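You operate a simulated robot arm through the tools that you are given. There is no shell and no other tool.

The job below is to be done with a simulated robot arm. You get a single attempt, and the scene is never put back.

## Task
Swap the lance nozzle for the one on the washer card.
Fine: the white nozzle goes in the empty hole; lock the collar again. Where these are worked on the way, their far stop is far enough and under half their travel is too little: lance collar.

It is judged by the outcome, as a careful person would: the job done as asked, and still so three seconds after it is handed in. It fails if anything else is knocked over, pushed out of place, dropped, spilled or broken.

## Robot
A 6-joint arm with a fingered hand, fixed in place. Base frame: the origin is on the floor under the middle of its stand, x ahead of it, y to its left, z up. Units: mm, degrees, N and s.
With the tool pointing down near the work surface it reaches from about 100 to 800 mm from the base axis. Its first joint turns from -166.0 to 166.0 degrees. Payload 5 kg.
Tool frame: the origin (TCP) lies between the finger pads and is the grasp point; the fingertips stand 36 mm ahead of it; z points along the fingers, y is the line along which they close. The gripper opens to 120 mm; its body begins 42 mm behind the TCP. The gripper is a hand of 4 fingers: y runs from the thumb to the fingers, the wrist lies at [-19, -123, -211] in the tool frame.
Orientation is that of the tool frame in the base frame, as a unit quaternion [w, x, y, z]. With the fingers straight down and the wrist toward the robot, the tool's x, y and z point along [0, 1, 0], [1, 0, 0] and [0, 0, -1] of the base frame.

## Interface
- The arm moves only by the tool step_arm. Its argument "rows" is a list of rows, each an object of numbers (a shift or turn left out is 0): "tx", "ty", "tz": the shift along the tool's x, y, z in mm; "rx", "ry", "rz": the turn, a rotation vector about the tool's x, y, z in degrees. In form: [{"tx": .., "ty": .., "tz": .., "rx": .., "ry": .., "rz": ..}, ...]. A call has 1 to 20 rows; each row shifts and turns the commanded pose from where the row before left it, along the tool's axes as they then stand. Rows are played at 5 a second. More than 50 mm and 8.6 degrees between two rows, and nothing of the call is played. A pose out of reach is approached as far as the arm can. The call stops where the force on the tool passes 40 N (or 10 N more than at its start, if that is more) or the arm is blocked; 0.2 s more then pass. In this call time passes only in rows, and 0.2 s behind the last. It gives the time, the measured TCP pose, the force on the tool (base axes), the opening and the grip force at its end, in the units of the frame above (readings bear some noise), with the torque about the TCP (base axes, N m) and any sound that the robot's microphone picked up.
- Cameras (640 x 400 px; columns grow to the right, rows downward): "scene" is fixed at [49.6, -649.5, 1478.6]; the picture's right is [0.96, -0.27, 0.00], its down [-0.06, -0.22, -0.97] and it looks along [0.26, 0.94, -0.23] (base axes); focal length 356 px, centre (320, 200). "wrist" rides on the gripper at [73, -101, -142] in the tool frame; the picture's right is [-0.79, 0.29, -0.54], its down [-0.56, -0.70, 0.44] and it looks along [-0.25, 0.65, 0.71] (tool axes); focal length 280 px, centre (320, 200). There is no depth. A picture from a camera that has moved, and an enlarged one, comes with that camera's place and axes in the base frame and with its lens.
- get_image(camera): a new picture of that camera. No time passes.
- lift_body(by): slides the trunk up (or, below 0, down) by that many mm; the arm rides with it, the base frame stays. It gives what a move gives, with no picture.
- finger_targets(index, middle, ring, thumb_bend, thumb_turn): sets how far each is bent, from 0 (flat) to 100 (curled in); at 30 the hand is open as for a grip, at 70 the pads meet at the TCP. One left out holds its place. A second passes; each finger stops where it meets its share of the squeeze, and holds until it gets a number again. It is the only way to open and close the hand. It gives what a move gives, with no picture; readings hold the bend of each and the force on the fingers (four entries, about 0 where the hand has none), thumb and palm. thumb_turn goes from beside the hand (0) to across from the fingers (100), as for a grip.
- inspect(camera, box): a new picture of the part [left, top, right, bottom] of that camera's present view, enlarged. No time passes.
- close_job(): hands the job in; it is judged then, once.

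Places have to be worked out from the pictures, the camera data and where the tool is seen. Open the gripper and draw the arm clear of the work before you hand the job in, unless the task says otherwise.

The tools are called after ">>>" as name(argument=value, ...) on one line, values as JSON. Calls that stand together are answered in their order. step_arm: Moves the arm, as the interface text tells. Its arguments: {"type":"object","properties":{"rows":{"type":"array","items":{"type":"object","properties":{"tx":{"type":"number"},"ty":{"type":"number"},"tz":{"type":"number"},"rx":{"type":"number"},"ry":{"type":"number"},"rz":{"type":"number"}}}}},"required":["rows"]} The other tools are called the same way: lift_body (by) moves the trunk up or down; finger_targets (index, middle, ring, thumb_bend, thumb_turn) moves the fingers one by one; get_image (camera) takes a picture; inspect (camera, box) takes an enlarged picture of a part of a camera's view; close_job () hands the job in.

At the start:

```text
clock: 0.0
tcp_pos: [451.1, 556.3, 1243.2]
orientation: [0.001, 0.707, 0.708, 0.003]
contact_force: [-0.1, 0.2, 1.1]
moment: [-0.01, 0.0, 0.0]
opening: 119.6
finger_force: 0.0
shape: jaw
bend: [30.0, 30.0, 30.0, 30.0, 98.0]
finger forces: [0.0, 0.0, 0.1, 0.0, 0.1, 0.1]
trunk travel left (down, up): [-739.0, 101.0]
```

scene: 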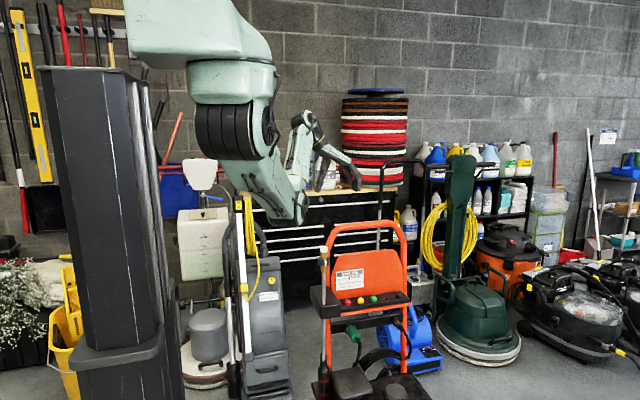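
wrist: 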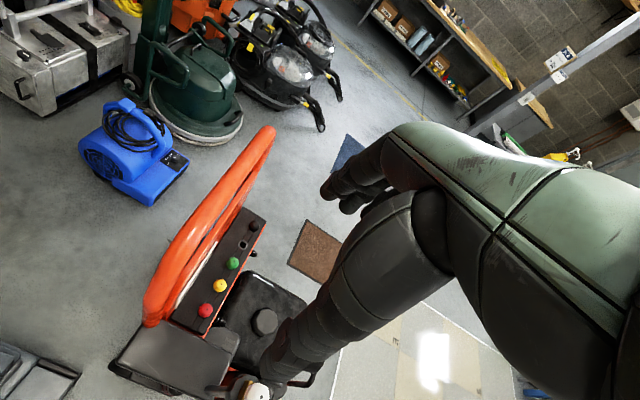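

I see an orange-framed pressure washer with a nozzle rack (red, yellow, green, black knobs) on a panel. I take enlarged views to find the card, the lance and its collar.

>>> inspect(camera="scene", box=[290, 210, 440, 400])

>>> inspect(camera="scene", box=[305, 255, 420, 325])

>>> inspect(camera="wrist", box=[140, 180, 320, 400])

```text
2.11 times, centred on (365, 305) of scene
camera zoom: at [49.6, -649.5, 1478.6], right [0.96, -0.27, 0.0], down [-0.06, -0.22, -0.97], along [0.26, 0.94, -0.23], focal length 750 px, centre (225, -21)
```

zoom: 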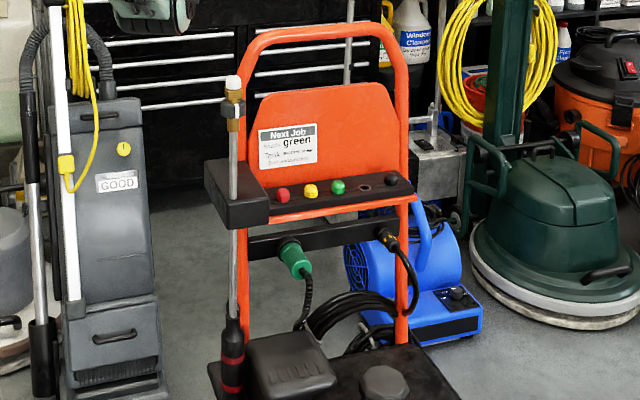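

```text
5.57 times, centred on (362, 290) of scene
camera zoom: at [49.6, -649.5, 1478.6], right [0.96, -0.27, 0.0], down [-0.06, -0.22, -0.97], along [0.26, 0.94, -0.23], focal length 1983 px, centre (84, -301)
```

zoom: 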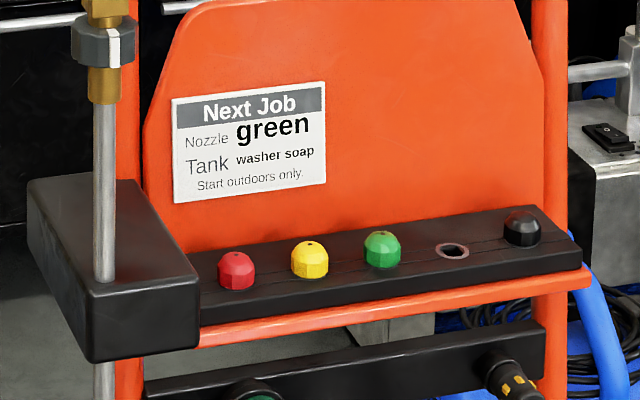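

```text
1.82 times, centred on (230, 290) of wrist
camera zoom: at [349.6, 627.3, 1385.7], right [0.29, -0.79, 0.54], down [-0.7, -0.56, -0.45], along [0.66, -0.25, -0.71], focal length 510 px, centre (484, 36)
```

zoom: 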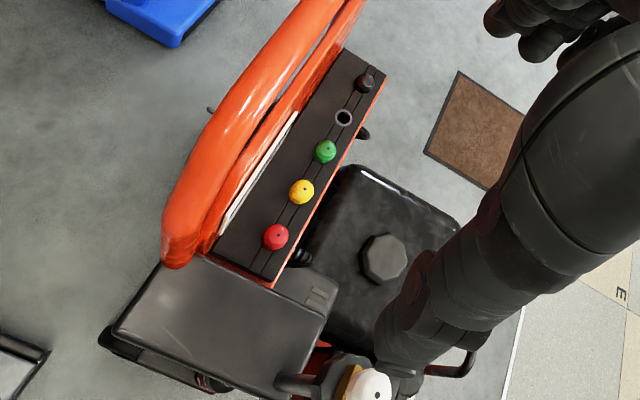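

The card calls for the green nozzle, and the lance presently carries the white one on a brass coupling with a grey collar. I look closer at the collar and lance mount.

>>> inspect(camera="scene", box=[308, 235, 348, 275])

>>> inspect(camera="scene", box=[300, 270, 348, 318])

>>> inspect(camera="wrist", box=[200, 350, 280, 400])

>>> inspect(camera="scene", box=[340, 285, 420, 325])

```text
10.00 times, centred on (328, 255) of scene
camera zoom: at [49.6, -649.5, 1478.6], right [0.96, -0.27, 0.0], down [-0.06, -0.22, -0.97], along [0.26, 0.94, -0.23], focal length 3564 px, centre (240, -350)
```

zoom: 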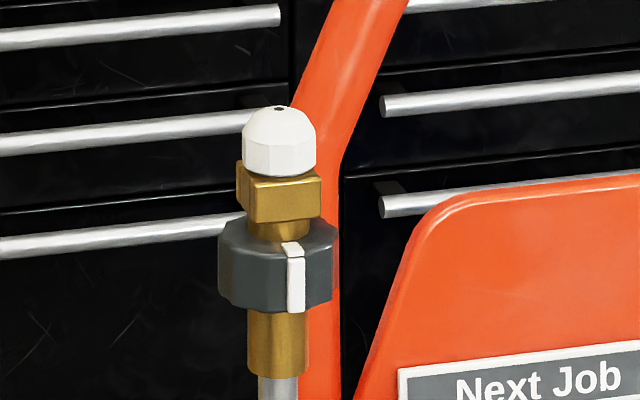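

```text
8.33 times, centred on (324, 294) of scene
camera zoom: at [49.6, -649.5, 1478.6], right [0.96, -0.27, 0.0], down [-0.06, -0.22, -0.97], along [0.26, 0.94, -0.23], focal length 2970 px, centre (287, -583)
```

zoom: 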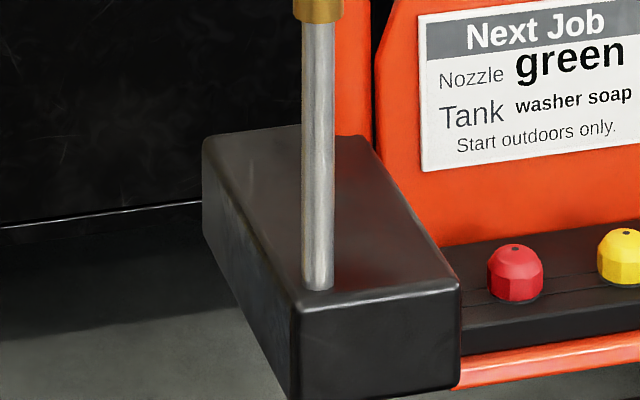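

```text
8.00 times, centred on (240, 375) of wrist
camera zoom: at [349.6, 627.3, 1385.7], right [0.29, -0.79, 0.54], down [-0.7, -0.56, -0.45], along [0.66, -0.25, -0.71], focal length 2243 px, centre (960, -1200)
```

zoom: 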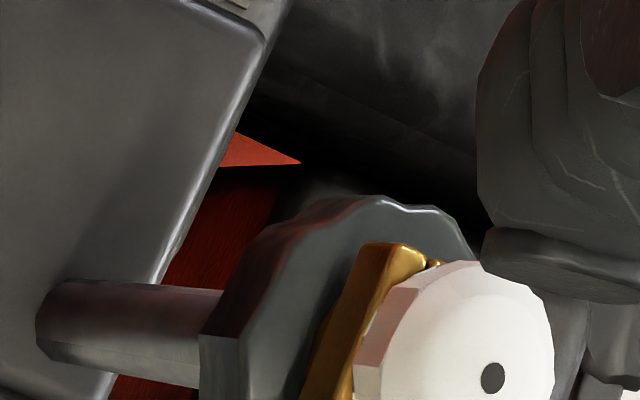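

```text
8.00 times, centred on (380, 305) of scene
camera zoom: at [49.6, -649.5, 1478.6], right [0.96, -0.27, 0.0], down [-0.06, -0.22, -0.97], along [0.26, 0.94, -0.23], focal length 2851 px, centre (-160, -640)
```

zoom: 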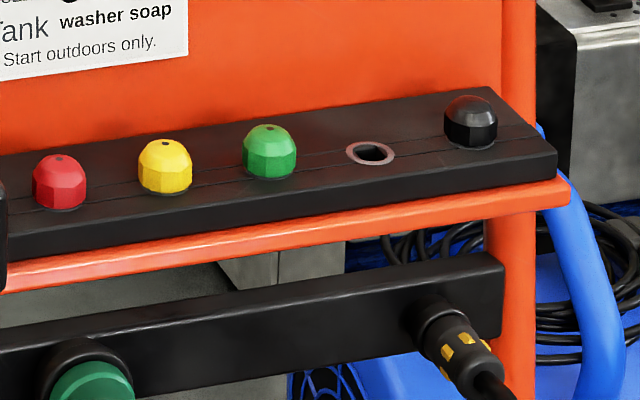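

Triangulating both views I put the white nozzle at about (382, 483, 1038 top), the rack knobs along x at y≈545 (green x≈608, empty hole x≈665, surface z≈754). I look at the hand itself to learn its shape and at the surroundings.

>>> inspect(camera="scene", box=[270, 90, 380, 230])

>>> inspect(camera="wrist", box=[230, 120, 450, 400])

>>> inspect(camera="scene", box=[280, 190, 430, 300])

```text
2.86 times, centred on (325, 160) of scene
camera zoom: at [49.6, -649.5, 1478.6], right [0.96, -0.27, 0.0], down [-0.06, -0.22, -0.97], along [0.26, 0.94, -0.23], focal length 1018 px, centre (306, 314)
```

zoom: 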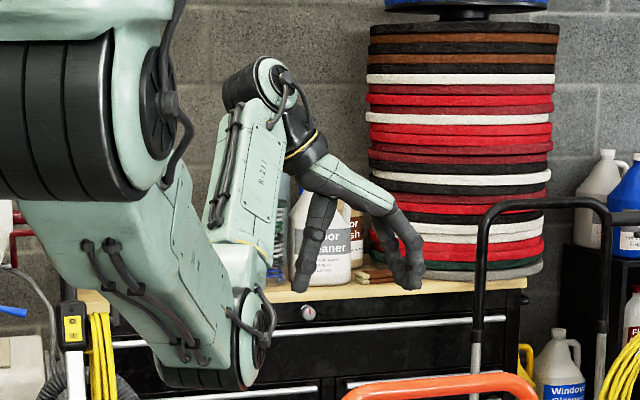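

```text
1.43 times, centred on (340, 260) of wrist
camera zoom: at [349.6, 627.3, 1385.7], right [0.29, -0.79, 0.54], down [-0.7, -0.56, -0.45], along [0.66, -0.25, -0.71], focal length 401 px, centre (291, 114)
```

zoom: 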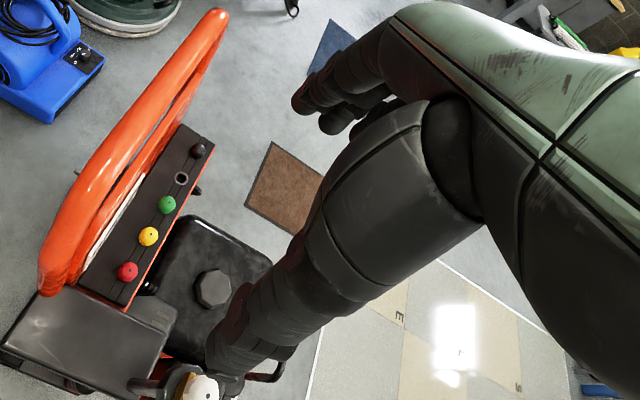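

```text
3.64 times, centred on (355, 245) of scene
camera zoom: at [49.6, -649.5, 1478.6], right [0.96, -0.27, 0.0], down [-0.06, -0.22, -0.97], along [0.26, 0.94, -0.23], focal length 1296 px, centre (193, 36)
```

zoom: 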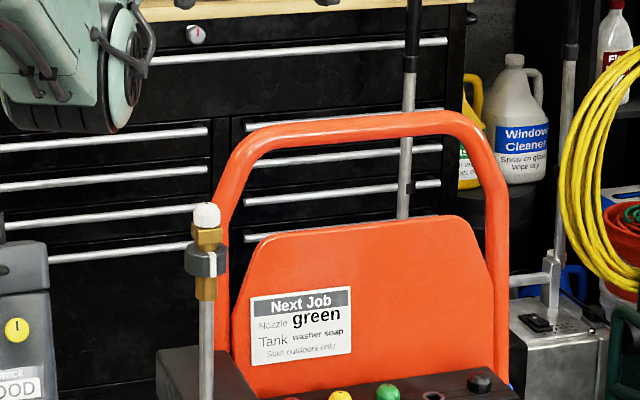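

The hand hangs with thumb toward −x and fingers toward +x, well above everything (tips ~z 1207). I shift it horizontally over the lance (about −69 in x, −73 in y) and look again.

>>> step_arm(rows=[{"tx": -24.3, "ty": -23}, {"tx": -24.3, "ty": -23}, {"tx": -24.4, "ty": -23}])

>>> get_image(camera="wrist")

>>> get_image(camera="scene")

>>> inspect(camera="scene", box=[260, 130, 400, 290])

```text
clock: 0.8
tcp_pos: [426.3, 524.6, 1193.9]
orientation: [0.002, 0.706, 0.708, 0.004]
contact_force: [-0.2, 0.4, 0.1]
moment: [-0.01, 0.0, 0.01]
opening: 119.6
finger_force: 0.0
shape: jaw
bend: [30.0, 30.0, 30.0, 30.0, 98.0]
finger forces: [0.1, 0.0, 0.0, 0.0, 0.1, 0.0]
out of reach, approached as far as the arm can: row 1, 2, 3
trunk travel left (down, up): [-739.0, 101.0]
```

```text
taken
camera wrist: at [323.8, 595.2, 1335.6], right [0.29, -0.79, 0.54], down [-0.7, -0.56, -0.45], along [0.66, -0.25, -0.71], focal length 280 px, centre (320, 200)
```

wrist: 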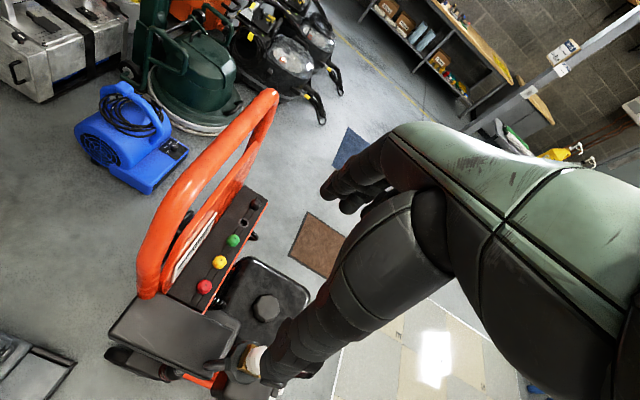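

```text
taken
```

scene: 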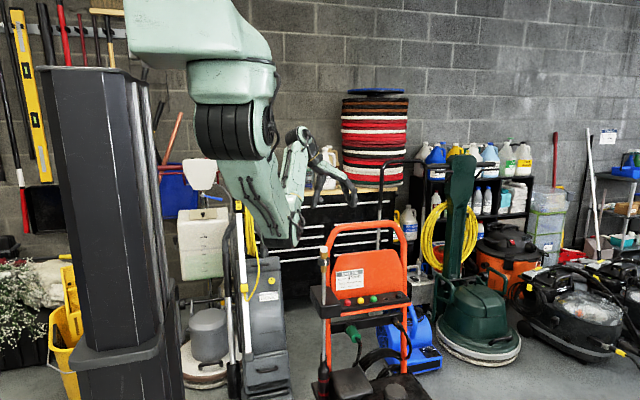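

```text
2.50 times, centred on (330, 210) of scene
camera zoom: at [49.6, -649.5, 1478.6], right [0.96, -0.27, 0.0], down [-0.06, -0.22, -0.97], along [0.26, 0.94, -0.23], focal length 891 px, centre (295, 175)
```

zoom: 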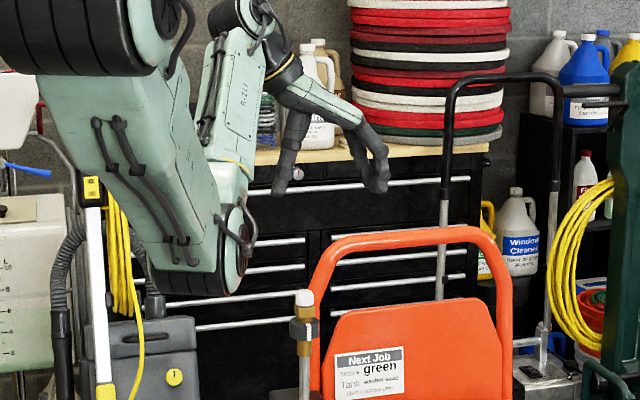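

The arm is folded too tightly at this height (approached only as far as possible). Raising the trunk and lowering the hand relative to the shoulder should give room, so I lift the trunk 100 mm.

>>> lift_body(by=100)

```text
clock: 2.1
tcp_pos: [426.4, 524.9, 1293.0]
orientation: [0.002, 0.706, 0.708, 0.004]
contact_force: [-0.1, 0.0, 0.1]
moment: [-0.01, -0.04, 0.0]
opening: 119.6
finger_force: 0.0
shape: jaw
bend: [30.0, 30.0, 30.0, 30.0, 98.0]
finger forces: [0.0, 0.0, 0.0, 0.0, 0.0, 0.0]
trunk travel left (down, up): [-839.0, 1.0]
```

Tips are at about z 1257 now. I go down 90 mm first, clear of the frame arch (~1062), and check where the commanded pose stands.

>>> step_arm(rows=[{"tz": 45}, {"tz": 45}])

```text
clock: 2.7
tcp_pos: [427.5, 525.8, 1203.1]
orientation: [0.001, 0.706, 0.708, 0.004]
contact_force: [0.4, -0.5, -0.1]
moment: [-0.06, -0.01, -0.02]
opening: 119.7
finger_force: 0.0
shape: jaw
bend: [30.0, 30.0, 30.0, 30.0, 98.0]
finger forces: [0.0, 0.0, 0.0, 0.0, 0.0, 0.0]
trunk travel left (down, up): [-839.0, 1.0]
```

The command follows the reached pose. Now diagonal down toward above the lance: target about (382, 483, 1150), tips still ~75 mm above the nozzle.

>>> step_arm(rows=[{"tz": 35}, {"tx": -14.3, "ty": -15, "tz": 8}, {"tx": -14.3, "ty": -15, "tz": 5}, {"tx": -14.3, "ty": -15, "tz": 5}])

>>> get_image(camera="wrist")

>>> inspect(camera="scene", box=[270, 170, 390, 290])

```text
clock: 3.7
tcp_pos: [382.7, 481.8, 1150.9]
orientation: [0.0, 0.706, 0.708, 0.004]
contact_force: [0.3, 0.0, -0.4]
moment: [0.02, 0.02, -0.01]
opening: 119.6
finger_force: 0.1
shape: jaw
bend: [30.0, 30.0, 30.0, 30.0, 98.0]
finger forces: [0.0, 0.0, 0.1, 0.0, 0.0, 0.0]
trunk travel left (down, up): [-839.0, 1.0]
```

```text
taken
camera wrist: at [279.1, 553.0, 1292.3], right [0.29, -0.79, 0.54], down [-0.7, -0.56, -0.45], along [0.66, -0.25, -0.71], focal length 280 px, centre (320, 200)
```

wrist: 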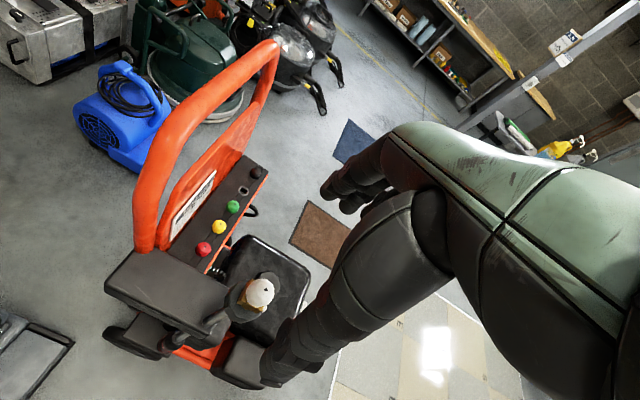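

```text
3.33 times, centred on (330, 230) of scene
camera zoom: at [49.6, -649.5, 1478.6], right [0.96, -0.27, 0.0], down [-0.06, -0.22, -0.97], along [0.26, 0.94, -0.23], focal length 1188 px, centre (287, 100)
```

zoom: 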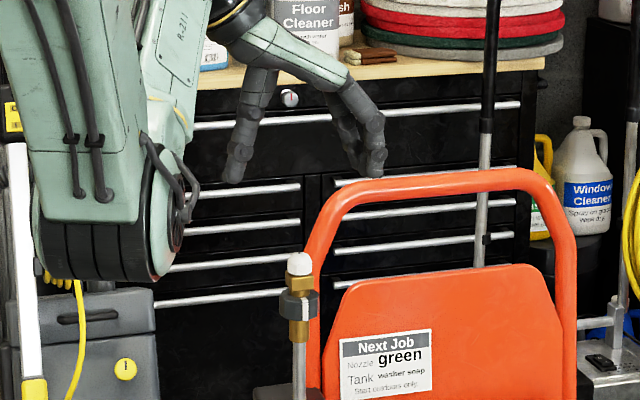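

The hand is now above the lance. I zoom in on the wrist view to refine the nozzle's position relative to the hand.

>>> inspect(camera="wrist", box=[200, 250, 300, 350])

>>> inspect(camera="wrist", box=[180, 150, 290, 270])

>>> inspect(camera="wrist", box=[250, 120, 450, 400])

```text
4.00 times, centred on (250, 300) of wrist
camera zoom: at [279.1, 553.0, 1292.3], right [0.29, -0.79, 0.54], down [-0.7, -0.56, -0.45], along [0.66, -0.25, -0.71], focal length 1122 px, centre (600, -200)
```

zoom: 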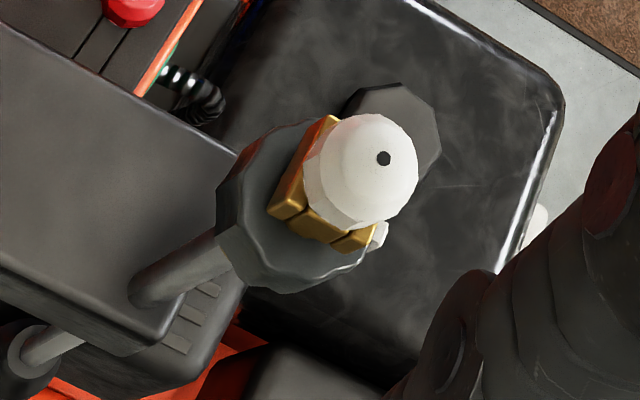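

```text
3.33 times, centred on (235, 210) of wrist
camera zoom: at [279.1, 553.0, 1292.3], right [0.29, -0.79, 0.54], down [-0.7, -0.56, -0.45], along [0.66, -0.25, -0.71], focal length 935 px, centre (603, 167)
```

zoom: 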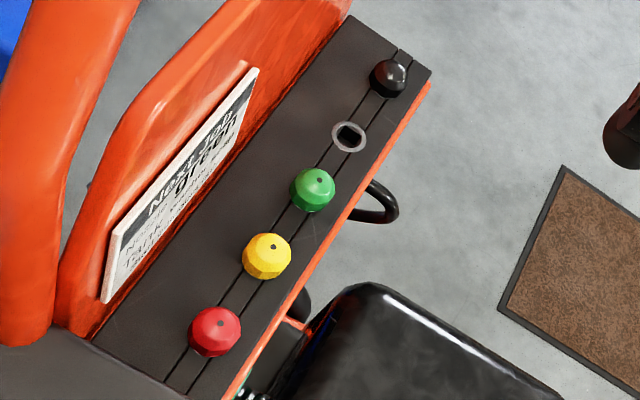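

```text
1.43 times, centred on (350, 260) of wrist
camera zoom: at [279.1, 553.0, 1292.3], right [0.29, -0.79, 0.54], down [-0.7, -0.56, -0.45], along [0.66, -0.25, -0.71], focal length 401 px, centre (277, 114)
```

zoom: 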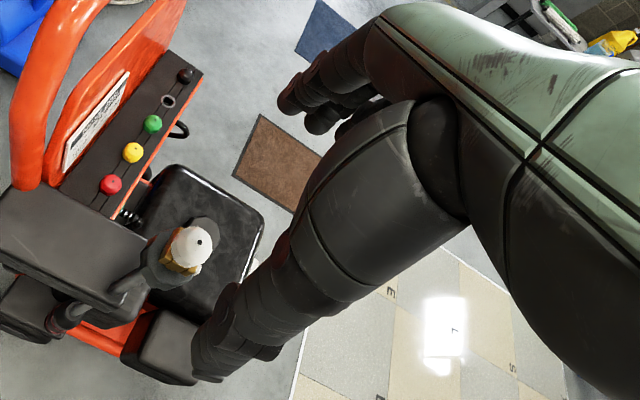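

Lance axis refines to about (381, 480), nozzle top z≈1034, collar about z 964–987. Before descending I try the closing shape in the air, bending the fingers to 55 to see how the pads and opening behave.

>>> finger_targets(index=55, middle=55, ring=55, thumb_bend=55)

>>> inspect(camera="scene", box=[280, 150, 380, 230])

>>> get_image(camera="wrist")

```text
clock: 4.7
tcp_pos: [382.2, 482.3, 1151.2]
orientation: [0.001, 0.706, 0.709, 0.004]
contact_force: [-0.3, -0.4, -0.4]
moment: [0.0, 0.02, 0.02]
opening: 50.0
finger_force: 0.0
shape: fingers
bend: [55.0, 55.0, 55.0, 55.0, 98.0]
finger forces: [0.0, 0.0, 0.0, 0.1, 0.0, 0.0]
trunk travel left (down, up): [-839.0, 1.0]
```

```text
5.00 times, centred on (330, 190) of scene
camera zoom: at [49.6, -649.5, 1478.6], right [0.96, -0.27, 0.0], down [-0.06, -0.22, -0.97], along [0.26, 0.94, -0.23], focal length 1782 px, centre (270, 250)
```

zoom: 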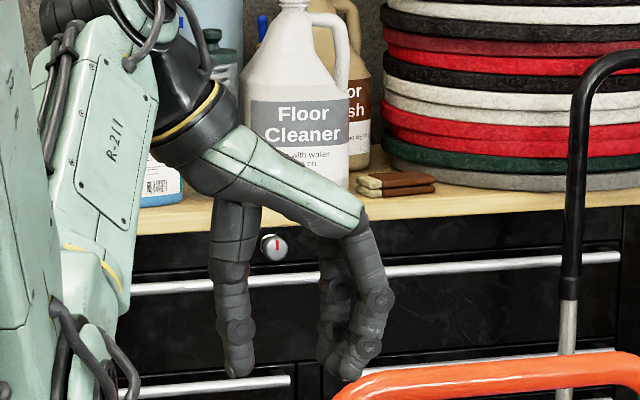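

```text
taken
camera wrist: at [279.6, 553.6, 1292.0], right [0.29, -0.79, 0.54], down [-0.7, -0.56, -0.45], along [0.66, -0.25, -0.71], focal length 280 px, centre (320, 200)
```

wrist: 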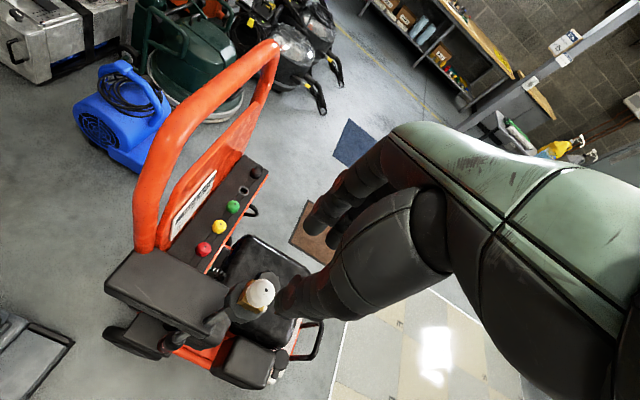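

Opening is 50 mm at bend 55 with the tips about 37 mm below the TCP and the palm about 60 mm above it, so there's room for the nozzle inside the hand. I open to bend 40 and descend around the nozzle in two stages, first to z≈1060.

>>> finger_targets(index=40, middle=40, ring=40, thumb_bend=40)

>>> step_arm(rows=[{"tx": -2, "ty": -1.5, "tz": 30}, {"tz": 30}, {"tz": 30}])

>>> get_image(camera="wrist")

>>> inspect(camera="scene", box=[280, 180, 380, 280])

```text
clock: 5.7
tcp_pos: [382.7, 482.9, 1150.4]
orientation: [0.001, 0.706, 0.709, 0.004]
contact_force: [-0.2, 0.2, 0.1]
moment: [-0.03, 0.02, -0.01]
opening: 93.7
finger_force: 0.0
shape: fingers
bend: [40.0, 40.0, 40.0, 40.0, 98.0]
finger forces: [0.0, 0.0, 0.0, 0.0, 0.0, 0.1]
trunk travel left (down, up): [-839.0, 1.0]
```

```text
clock: 6.5
tcp_pos: [381.1, 480.7, 1060.4]
orientation: [0.001, 0.706, 0.708, 0.003]
contact_force: [0.6, -0.2, -0.4]
moment: [0.01, 0.04, 0.0]
opening: 93.6
finger_force: 0.0
shape: fingers
bend: [40.0, 40.0, 40.0, 40.0, 98.0]
finger forces: [0.1, 0.1, 0.0, 0.1, 0.0, 0.0]
trunk travel left (down, up): [-839.0, 1.0]
```

```text
taken
camera wrist: at [279.6, 552.0, 1202.0], right [0.29, -0.79, 0.54], down [-0.7, -0.56, -0.45], along [0.66, -0.25, -0.71], focal length 280 px, centre (320, 200)
```

wrist: 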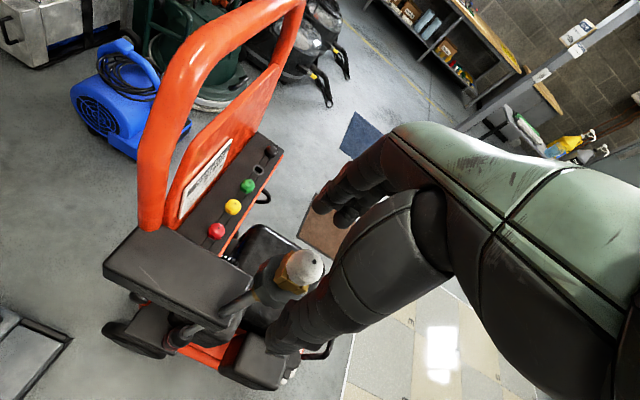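

```text
4.00 times, centred on (330, 230) of scene
camera zoom: at [49.6, -649.5, 1478.6], right [0.96, -0.27, 0.0], down [-0.06, -0.22, -0.97], along [0.26, 0.94, -0.23], focal length 1426 px, centre (280, 80)
```

zoom: 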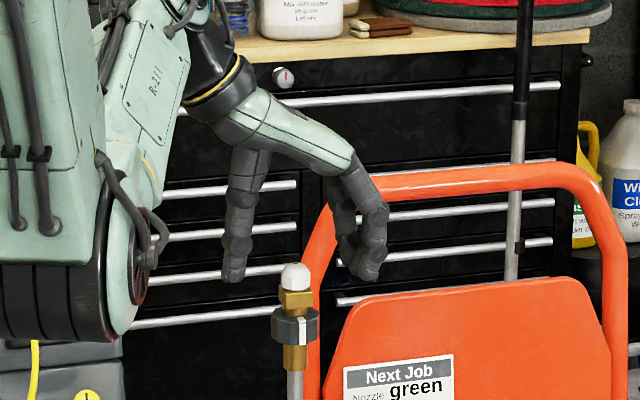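

Nozzle is centred between thumb and fingers. I descend a further 65 mm to bring the finger ends around the collar.

>>> step_arm(rows=[{"tz": 20}, {"tz": 20}, {"tz": 15}, {"tz": 10}])

>>> get_image(camera="wrist")

>>> inspect(camera="scene", box=[290, 200, 370, 280])

>>> inspect(camera="wrist", box=[230, 180, 390, 340])

```text
clock: 7.5
tcp_pos: [381.7, 479.9, 994.0]
orientation: [0.001, 0.706, 0.708, 0.004]
contact_force: [0.6, -0.8, 0.3]
moment: [-0.02, 0.01, 0.0]
opening: 93.8
finger_force: 0.1
shape: fingers
bend: [40.0, 40.0, 40.0, 40.0, 98.0]
finger forces: [0.1, 0.0, 0.1, 0.0, 0.0, 0.0]
trunk travel left (down, up): [-839.0, 1.0]
```

```text
taken
camera wrist: at [279.7, 551.9, 1137.1], right [0.29, -0.79, 0.54], down [-0.7, -0.56, -0.45], along [0.66, -0.25, -0.71], focal length 280 px, centre (320, 200)
```

wrist: 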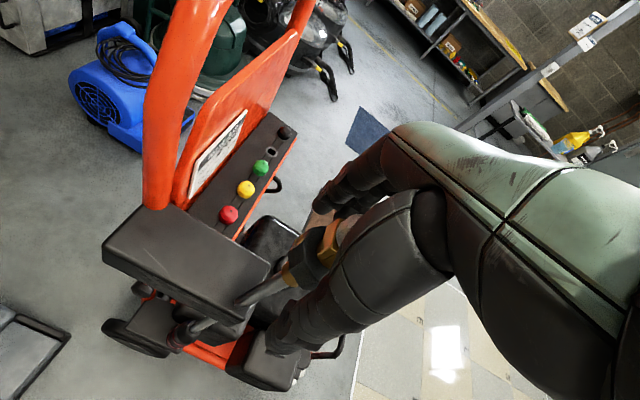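

```text
5.00 times, centred on (330, 240) of scene
camera zoom: at [49.6, -649.5, 1478.6], right [0.96, -0.27, 0.0], down [-0.06, -0.22, -0.97], along [0.26, 0.94, -0.23], focal length 1782 px, centre (270, 0)
```

zoom: 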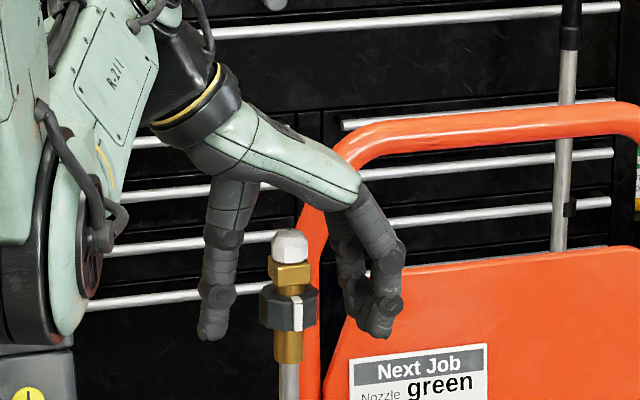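

```text
2.50 times, centred on (310, 260) of wrist
camera zoom: at [279.7, 551.9, 1137.1], right [0.29, -0.79, 0.54], down [-0.7, -0.56, -0.45], along [0.66, -0.25, -0.71], focal length 701 px, centre (345, 50)
```

zoom: 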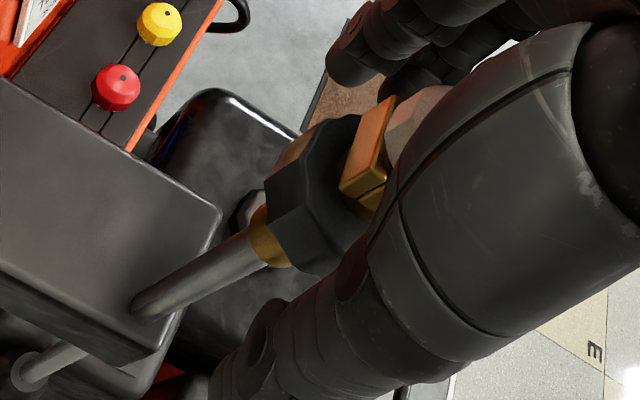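

Fingertips flank the collar evenly (about 30 mm gaps each side) and the palm clears the nozzle. I close on the collar.

>>> finger_targets(index=60, middle=60, ring=60, thumb_bend=60)

>>> inspect(camera="scene", box=[300, 220, 360, 280])

>>> inspect(camera="wrist", box=[230, 180, 390, 340])

```text
clock: 8.5
tcp_pos: [382.0, 481.5, 996.3]
orientation: [0.001, 0.706, 0.708, 0.004]
contact_force: [0.4, 0.9, -0.7]
moment: [0.01, -0.02, 0.02]
opening: 39.8
finger_force: 1.9
shape: fingers
bend: [58.0, 59.0, 60.0, 58.0, 98.0]
finger forces: [1.5, 0.6, 0.0, 0.1, 1.9, 0.0]
trunk travel left (down, up): [-839.0, 1.0]
```

```text
6.67 times, centred on (330, 250) of scene
camera zoom: at [49.6, -649.5, 1478.6], right [0.96, -0.27, 0.0], down [-0.06, -0.22, -0.97], along [0.26, 0.94, -0.23], focal length 2376 px, centre (253, -133)
```

zoom: 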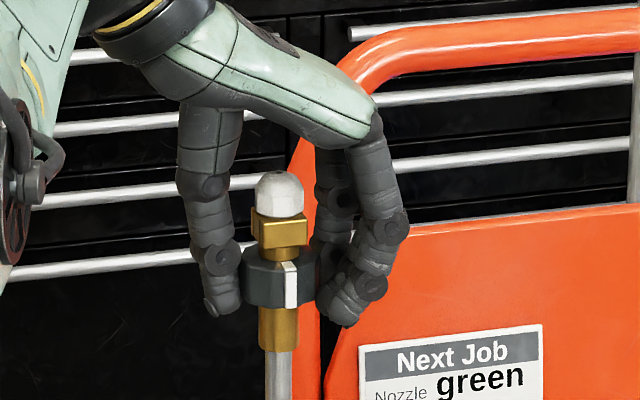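

```text
2.50 times, centred on (310, 260) of wrist
camera zoom: at [279.7, 551.9, 1137.0], right [0.29, -0.79, 0.54], down [-0.7, -0.56, -0.45], along [0.66, -0.25, -0.71], focal length 701 px, centre (345, 50)
```

zoom: 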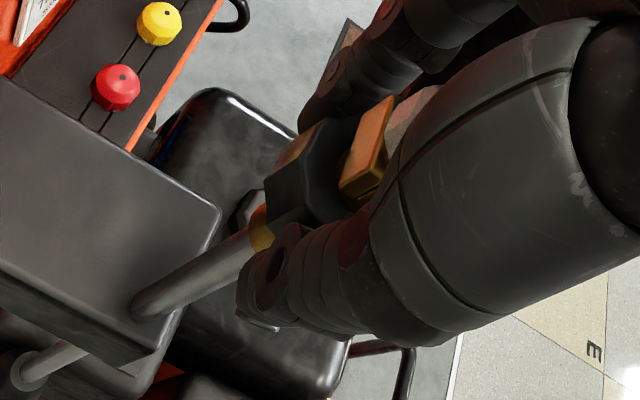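

Thumb, index and middle touch the collar lightly (opening 39.8). I squeeze further for a firm grip.

>>> finger_targets(index=75, middle=75, ring=66, thumb_bend=75)

>>> inspect(camera="scene", box=[300, 220, 360, 280])

```text
clock: 9.5
tcp_pos: [381.9, 480.6, 994.4]
orientation: [0.001, 0.706, 0.708, 0.002]
contact_force: [-0.1, -2.3, -4.6]
moment: [-0.06, 0.05, 0.18]
opening: 36.3
finger_force: 17.5
shape: fingers
bend: [59.0, 62.0, 66.0, 62.0, 97.0]
finger forces: [8.2, 8.4, 0.0, 0.1, 18.9, 0.0]
trunk travel left (down, up): [-839.0, 1.0]
```

```text
6.67 times, centred on (330, 250) of scene
camera zoom: at [49.6, -649.5, 1478.6], right [0.96, -0.27, 0.0], down [-0.06, -0.22, -0.97], along [0.26, 0.94, -0.23], focal length 2376 px, centre (253, -133)
```

zoom: 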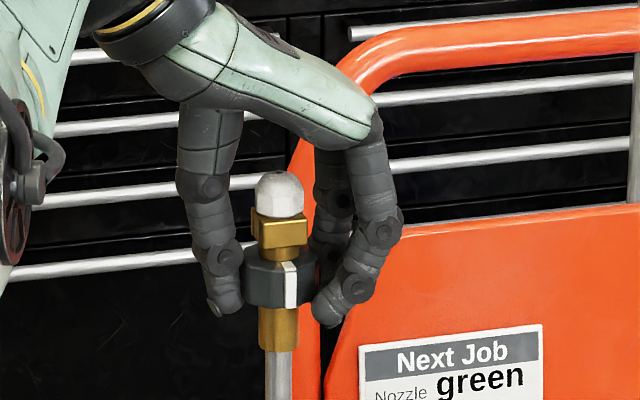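

Grip holds: index and middle 8 N each against the thumb at 19 N. I probe a small counter-clockwise turn (seen from above; tool rz negative) and read the torque.

>>> step_arm(rows=[{"rz": -3}, {"rz": -3}])

>>> inspect(camera="scene", box=[310, 230, 350, 270])

```text
clock: 10.1
tcp_pos: [382.2, 480.2, 994.3]
orientation: [0.001, 0.668, 0.744, 0.002]
contact_force: [-1.2, -5.3, -7.2]
moment: [-0.16, 0.0, -0.02]
opening: 36.1
finger_force: 17.3
shape: fingers
bend: [59.0, 62.0, 66.0, 62.0, 96.0]
finger forces: [8.1, 8.4, 0.1, 0.1, 18.2, 0.0]
trunk travel left (down, up): [-839.0, 1.0]
```

```text
10.00 times, centred on (330, 250) of scene
camera zoom: at [49.6, -649.5, 1478.6], right [0.96, -0.27, 0.0], down [-0.06, -0.22, -0.97], along [0.26, 0.94, -0.23], focal length 3564 px, centre (220, -300)
```

zoom: 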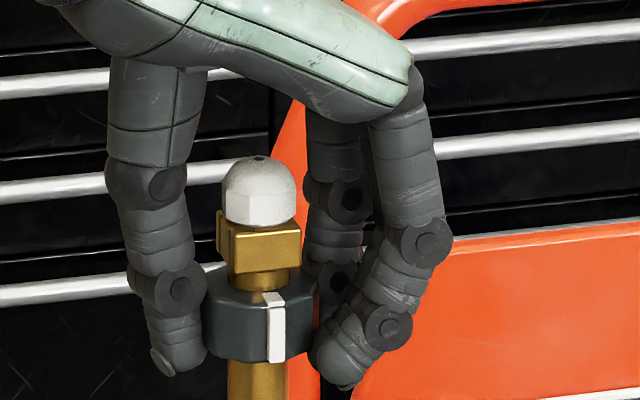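

The mark hardly moved for 6°. I turn further in the same direction to see whether torque builds or the collar follows.

>>> step_arm(rows=[{"rz": -4}, {"rz": -4}])

>>> inspect(camera="scene", box=[310, 230, 350, 270])

```text
clock: 10.7
tcp_pos: [382.7, 481.3, 995.7]
orientation: [0.001, 0.614, 0.789, 0.003]
contact_force: [-1.4, -7.3, -9.8]
moment: [-0.19, 0.05, -0.05]
opening: 36.1
finger_force: 17.4
shape: fingers
bend: [59.0, 62.0, 66.0, 63.0, 96.0]
finger forces: [7.9, 9.1, 0.0, 0.0, 18.5, 0.0]
trunk travel left (down, up): [-839.0, 1.0]
```

```text
10.00 times, centred on (330, 250) of scene
camera zoom: at [49.6, -649.5, 1478.6], right [0.96, -0.27, 0.0], down [-0.06, -0.22, -0.97], along [0.26, 0.94, -0.23], focal length 3564 px, centre (220, -300)
```

zoom: 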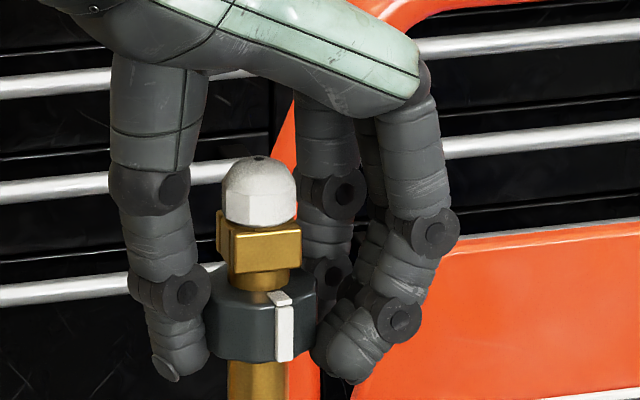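

The white mark is now shifting right: the collar follows counter-clockwise with little torque, so this looks like the unlocking direction. I continue turning with a slight correction for the side and vertical pull.

>>> step_arm(rows=[{"rz": -4, "tx": -1, "tz": 1}, {"rz": -4, "tz": 0.5}, {"rz": -4}, {"rz": -4}])

>>> inspect(camera="scene", box=[310, 230, 350, 270])

```text
clock: 11.7
tcp_pos: [382.6, 479.6, 994.8]
orientation: [0.002, 0.499, 0.867, 0.004]
contact_force: [-0.3, -3.1, -5.0]
moment: [-0.1, 0.07, -0.03]
opening: 35.8
finger_force: 17.5
shape: fingers
bend: [59.0, 62.0, 66.0, 63.0, 96.0]
finger forces: [8.4, 8.4, 0.0, 0.1, 18.4, 0.0]
trunk travel left (down, up): [-839.0, 1.0]
```

```text
10.00 times, centred on (330, 250) of scene
camera zoom: at [49.6, -649.5, 1478.6], right [0.96, -0.27, 0.0], down [-0.06, -0.22, -0.97], along [0.26, 0.94, -0.23], focal length 3564 px, centre (220, -300)
```

zoom: 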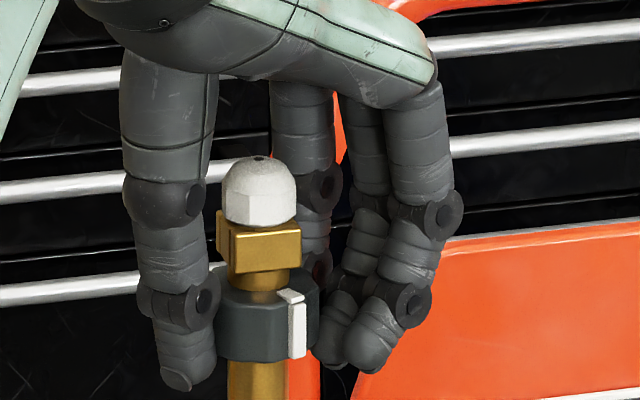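

Mark keeps following (about 25° so far). I continue turning, another ~30°.

>>> step_arm(rows=[{"rz": -4, "tx": -0.5, "tz": 0.5}, {"rz": -4}, {"rz": -4}, {"rz": -4}, {"rz": -4}, {"rz": -4}, {"rz": -4}])

>>> inspect(camera="scene", box=[310, 230, 350, 270])

>>> get_image(camera="wrist")

```text
clock: 13.3
tcp_pos: [383.2, 479.0, 993.6]
orientation: [0.002, 0.274, 0.962, 0.003]
contact_force: [0.2, -0.7, 0.1]
moment: [0.01, 0.05, 0.01]
opening: 35.3
finger_force: 17.2
shape: fingers
bend: [59.0, 62.0, 66.0, 64.0, 95.0]
finger forces: [8.9, 8.2, 0.0, 0.1, 17.7, 0.0]
trunk travel left (down, up): [-839.0, 1.0]
```

```text
10.00 times, centred on (330, 250) of scene
camera zoom: at [49.6, -649.5, 1478.6], right [0.96, -0.27, 0.0], down [-0.06, -0.22, -0.97], along [0.26, 0.94, -0.23], focal length 3564 px, centre (220, -300)
```

zoom: 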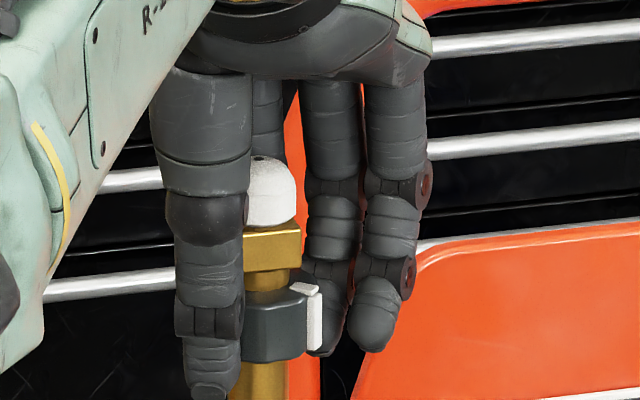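

```text
taken
camera wrist: at [266.7, 430.1, 1135.0], right [0.82, -0.17, 0.55], down [0.11, -0.89, -0.45], along [0.56, 0.43, -0.71], focal length 280 px, centre (320, 200)
```

wrist: 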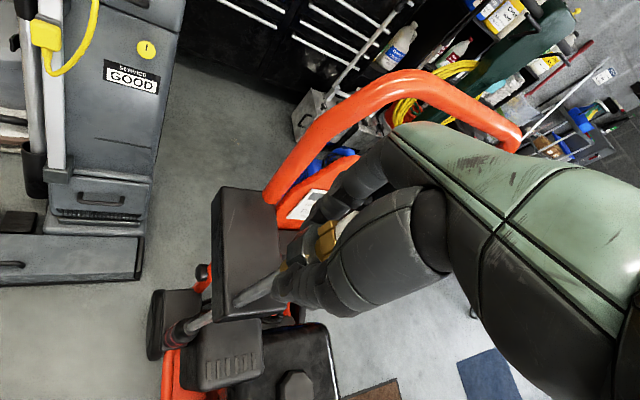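

About 51° of collar travel so far and still free. I keep turning to find the far stop, watching torque.

>>> step_arm(rows=[{"rz": -4}, {"rz": -4}, {"rz": -4}, {"rz": -4}])

>>> inspect(camera="scene", box=[310, 230, 350, 270])

```text
clock: 14.3
tcp_pos: [382.7, 479.8, 993.1]
orientation: [0.003, 0.137, 0.991, 0.003]
contact_force: [1.0, 0.2, 0.7]
moment: [-0.04, 0.02, -0.01]
opening: 35.0
finger_force: 17.3
shape: fingers
bend: [59.0, 62.0, 66.0, 64.0, 95.0]
finger forces: [9.1, 8.4, 0.0, 0.0, 17.4, 0.1]
trunk travel left (down, up): [-839.0, 1.0]
```

```text
10.00 times, centred on (330, 250) of scene
camera zoom: at [49.6, -649.5, 1478.6], right [0.96, -0.27, 0.0], down [-0.06, -0.22, -0.97], along [0.26, 0.94, -0.23], focal length 3564 px, centre (220, -300)
```

zoom: 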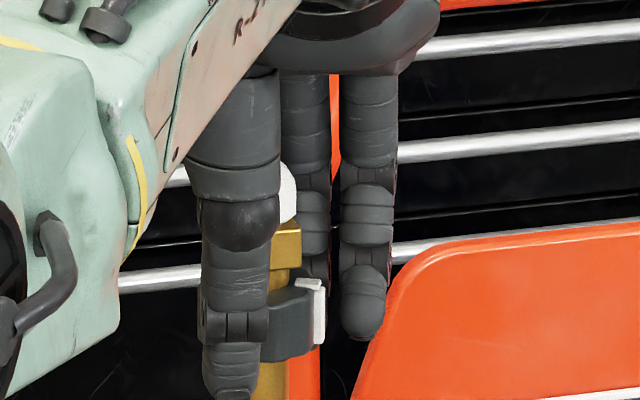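

Still turning freely (~68°). I continue toward a likely 90° stop.

>>> step_arm(rows=[{"rz": -4}, {"rz": -4}, {"rz": -4}, {"rz": -4}, {"rz": -4}])

>>> inspect(camera="scene", box=[310, 230, 350, 270])

>>> inspect(camera="wrist", box=[220, 150, 420, 330])

```text
clock: 15.5
tcp_pos: [383.7, 479.8, 993.5]
orientation: [0.003, -0.037, 0.999, 0.002]
contact_force: [4.3, 0.2, 0.7]
moment: [-0.06, -0.06, -0.17]
opening: 34.6
finger_force: 18.0
shape: fingers
bend: [59.0, 63.0, 66.0, 65.0, 94.0]
finger forces: [9.5, 9.1, 0.0, 0.0, 17.3, 0.1]
trunk travel left (down, up): [-839.0, 1.0]
```

```text
10.00 times, centred on (330, 250) of scene
camera zoom: at [49.6, -649.5, 1478.6], right [0.96, -0.27, 0.0], down [-0.06, -0.22, -0.97], along [0.26, 0.94, -0.23], focal length 3564 px, centre (220, -300)
```

zoom: 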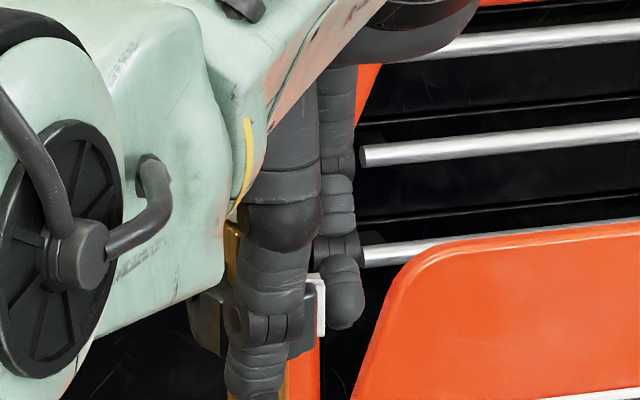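

```text
2.22 times, centred on (320, 240) of wrist
camera zoom: at [317.5, 371.7, 1134.5], right [0.76, 0.34, 0.55], down [0.61, -0.66, -0.44], along [0.21, 0.67, -0.71], focal length 623 px, centre (320, 111)
```

zoom: 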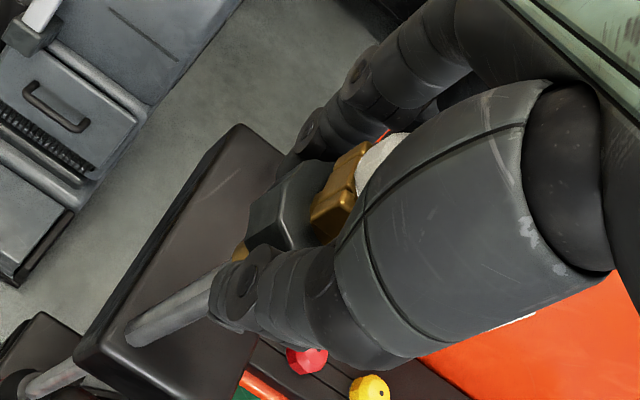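

Torque is starting to rise (−0.17 N m), suggesting the stop is near. I nudge two more small steps to make sure it's at the far stop.

>>> step_arm(rows=[{"rz": -3}, {"rz": -3}])

>>> inspect(camera="scene", box=[310, 230, 350, 270])

```text
clock: 16.1
tcp_pos: [384.2, 479.8, 993.2]
orientation: [0.004, -0.089, 0.996, 0.0]
contact_force: [7.8, 2.2, -0.7]
moment: [-0.11, -0.16, -0.34]
opening: 34.1
finger_force: 19.9
shape: fingers
bend: [58.0, 63.0, 66.0, 66.0, 94.0]
finger forces: [10.4, 11.0, 0.0, 0.0, 17.9, 0.0]
trunk travel left (down, up): [-839.0, 1.0]
```

```text
10.00 times, centred on (330, 250) of scene
camera zoom: at [49.6, -649.5, 1478.6], right [0.96, -0.27, 0.0], down [-0.06, -0.22, -0.97], along [0.26, 0.94, -0.23], focal length 3564 px, centre (220, -300)
```

zoom: 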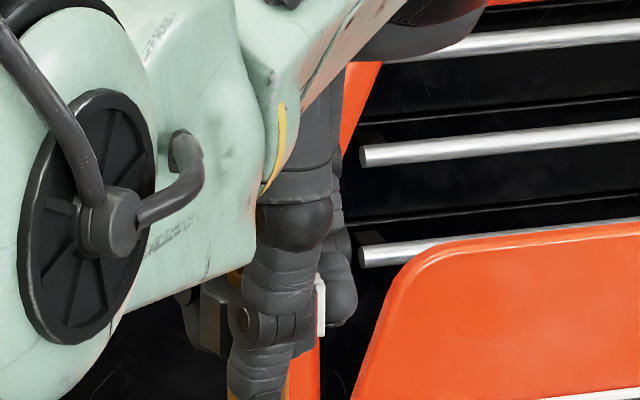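

Torque rises to −0.34 N m without further motion: collar is at its far stop (~90°). I open the hand to release it.

>>> finger_targets(index=40, middle=40, ring=40, thumb_bend=40)

>>> inspect(camera="wrist", box=[220, 150, 420, 330])

>>> get_image(camera="scene")

```text
clock: 17.1
tcp_pos: [383.3, 479.2, 993.1]
orientation: [0.003, -0.089, 0.996, 0.001]
contact_force: [0.6, 0.8, -0.3]
moment: [-0.04, 0.02, 0.01]
opening: 93.7
finger_force: 0.1
shape: fingers
bend: [40.0, 40.0, 40.0, 40.0, 97.0]
finger forces: [0.1, 0.0, 0.1, 0.0, 0.0, 0.1]
trunk travel left (down, up): [-839.0, 1.0]
```

```text
2.22 times, centred on (320, 240) of wrist
camera zoom: at [328.1, 365.7, 1134.8], right [0.72, 0.42, 0.55], down [0.68, -0.59, -0.44], along [0.14, 0.69, -0.71], focal length 623 px, centre (320, 111)
```

zoom: 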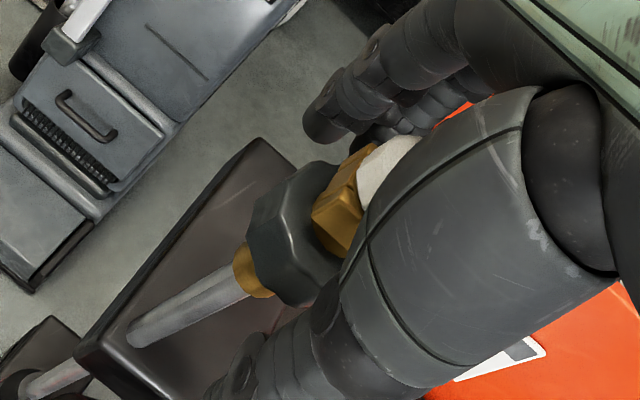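

```text
taken
```

scene: 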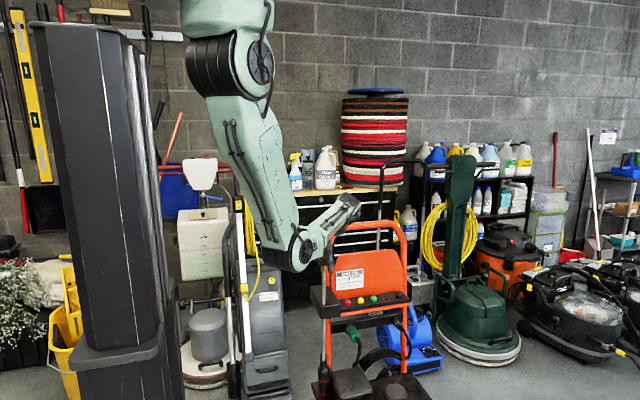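

The collar stays turned and the hand is free of it. The rack sits close in front of the panel (~47 mm behind the knobs), so I'll use the fingers along +x for the nozzles; I raise ~60 mm and rotate the open hand back by 100° around the nozzle axis.

>>> step_arm(rows=[{"tz": -30}, {"tz": -30}, {"rz": 8.3}, {"rz": 8.3}, {"rz": 8.3}, {"rz": 8.3}, {"rz": 8.3}, {"rz": 8.3}, {"rz": 8.3}, {"rz": 8.3}, {"rz": 8.3}, {"rz": 8.3}, {"rz": 8.3}, {"rz": 8.3}])

>>> inspect(camera="scene", box=[300, 210, 360, 270])

>>> inspect(camera="wrist", box=[200, 150, 400, 340])

```text
clock: 20.1
tcp_pos: [383.4, 480.0, 1054.0]
orientation: [0.001, 0.705, 0.709, 0.004]
contact_force: [-1.2, -0.1, -0.1]
moment: [-0.01, 0.02, 0.04]
opening: 93.6
finger_force: 0.2
shape: fingers
bend: [40.0, 40.0, 40.0, 40.0, 97.0]
finger forces: [0.0, 0.1, 0.0, 0.0, 0.0, 0.0]
trunk travel left (down, up): [-839.0, 1.0]
```

```text
6.67 times, centred on (330, 240) of scene
camera zoom: at [49.6, -649.5, 1478.6], right [0.96, -0.27, 0.0], down [-0.06, -0.22, -0.97], along [0.26, 0.94, -0.23], focal length 2376 px, centre (253, -67)
```

zoom: 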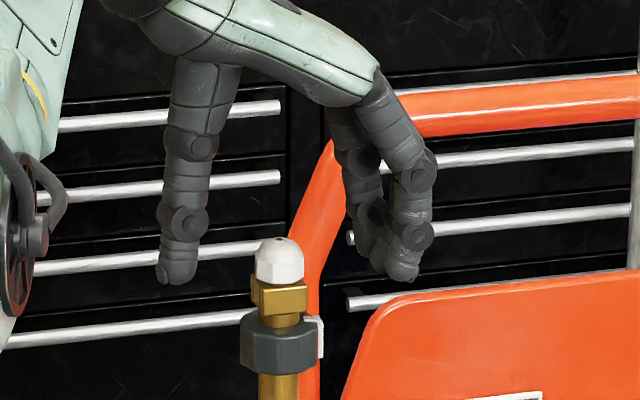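

```text
2.11 times, centred on (300, 245) of wrist
camera zoom: at [279.2, 550.1, 1195.0], right [0.29, -0.79, 0.54], down [-0.69, -0.56, -0.45], along [0.66, -0.25, -0.71], focal length 590 px, centre (362, 105)
```

zoom: 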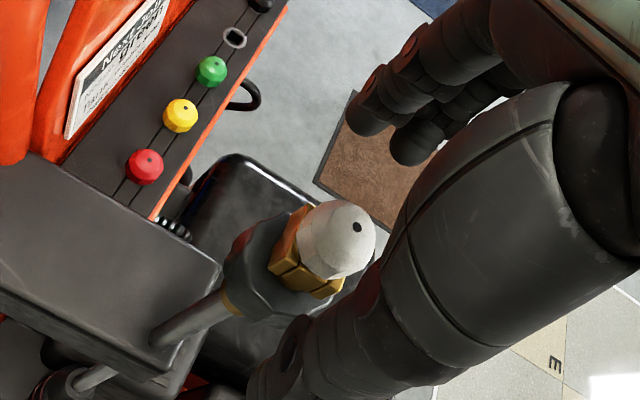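

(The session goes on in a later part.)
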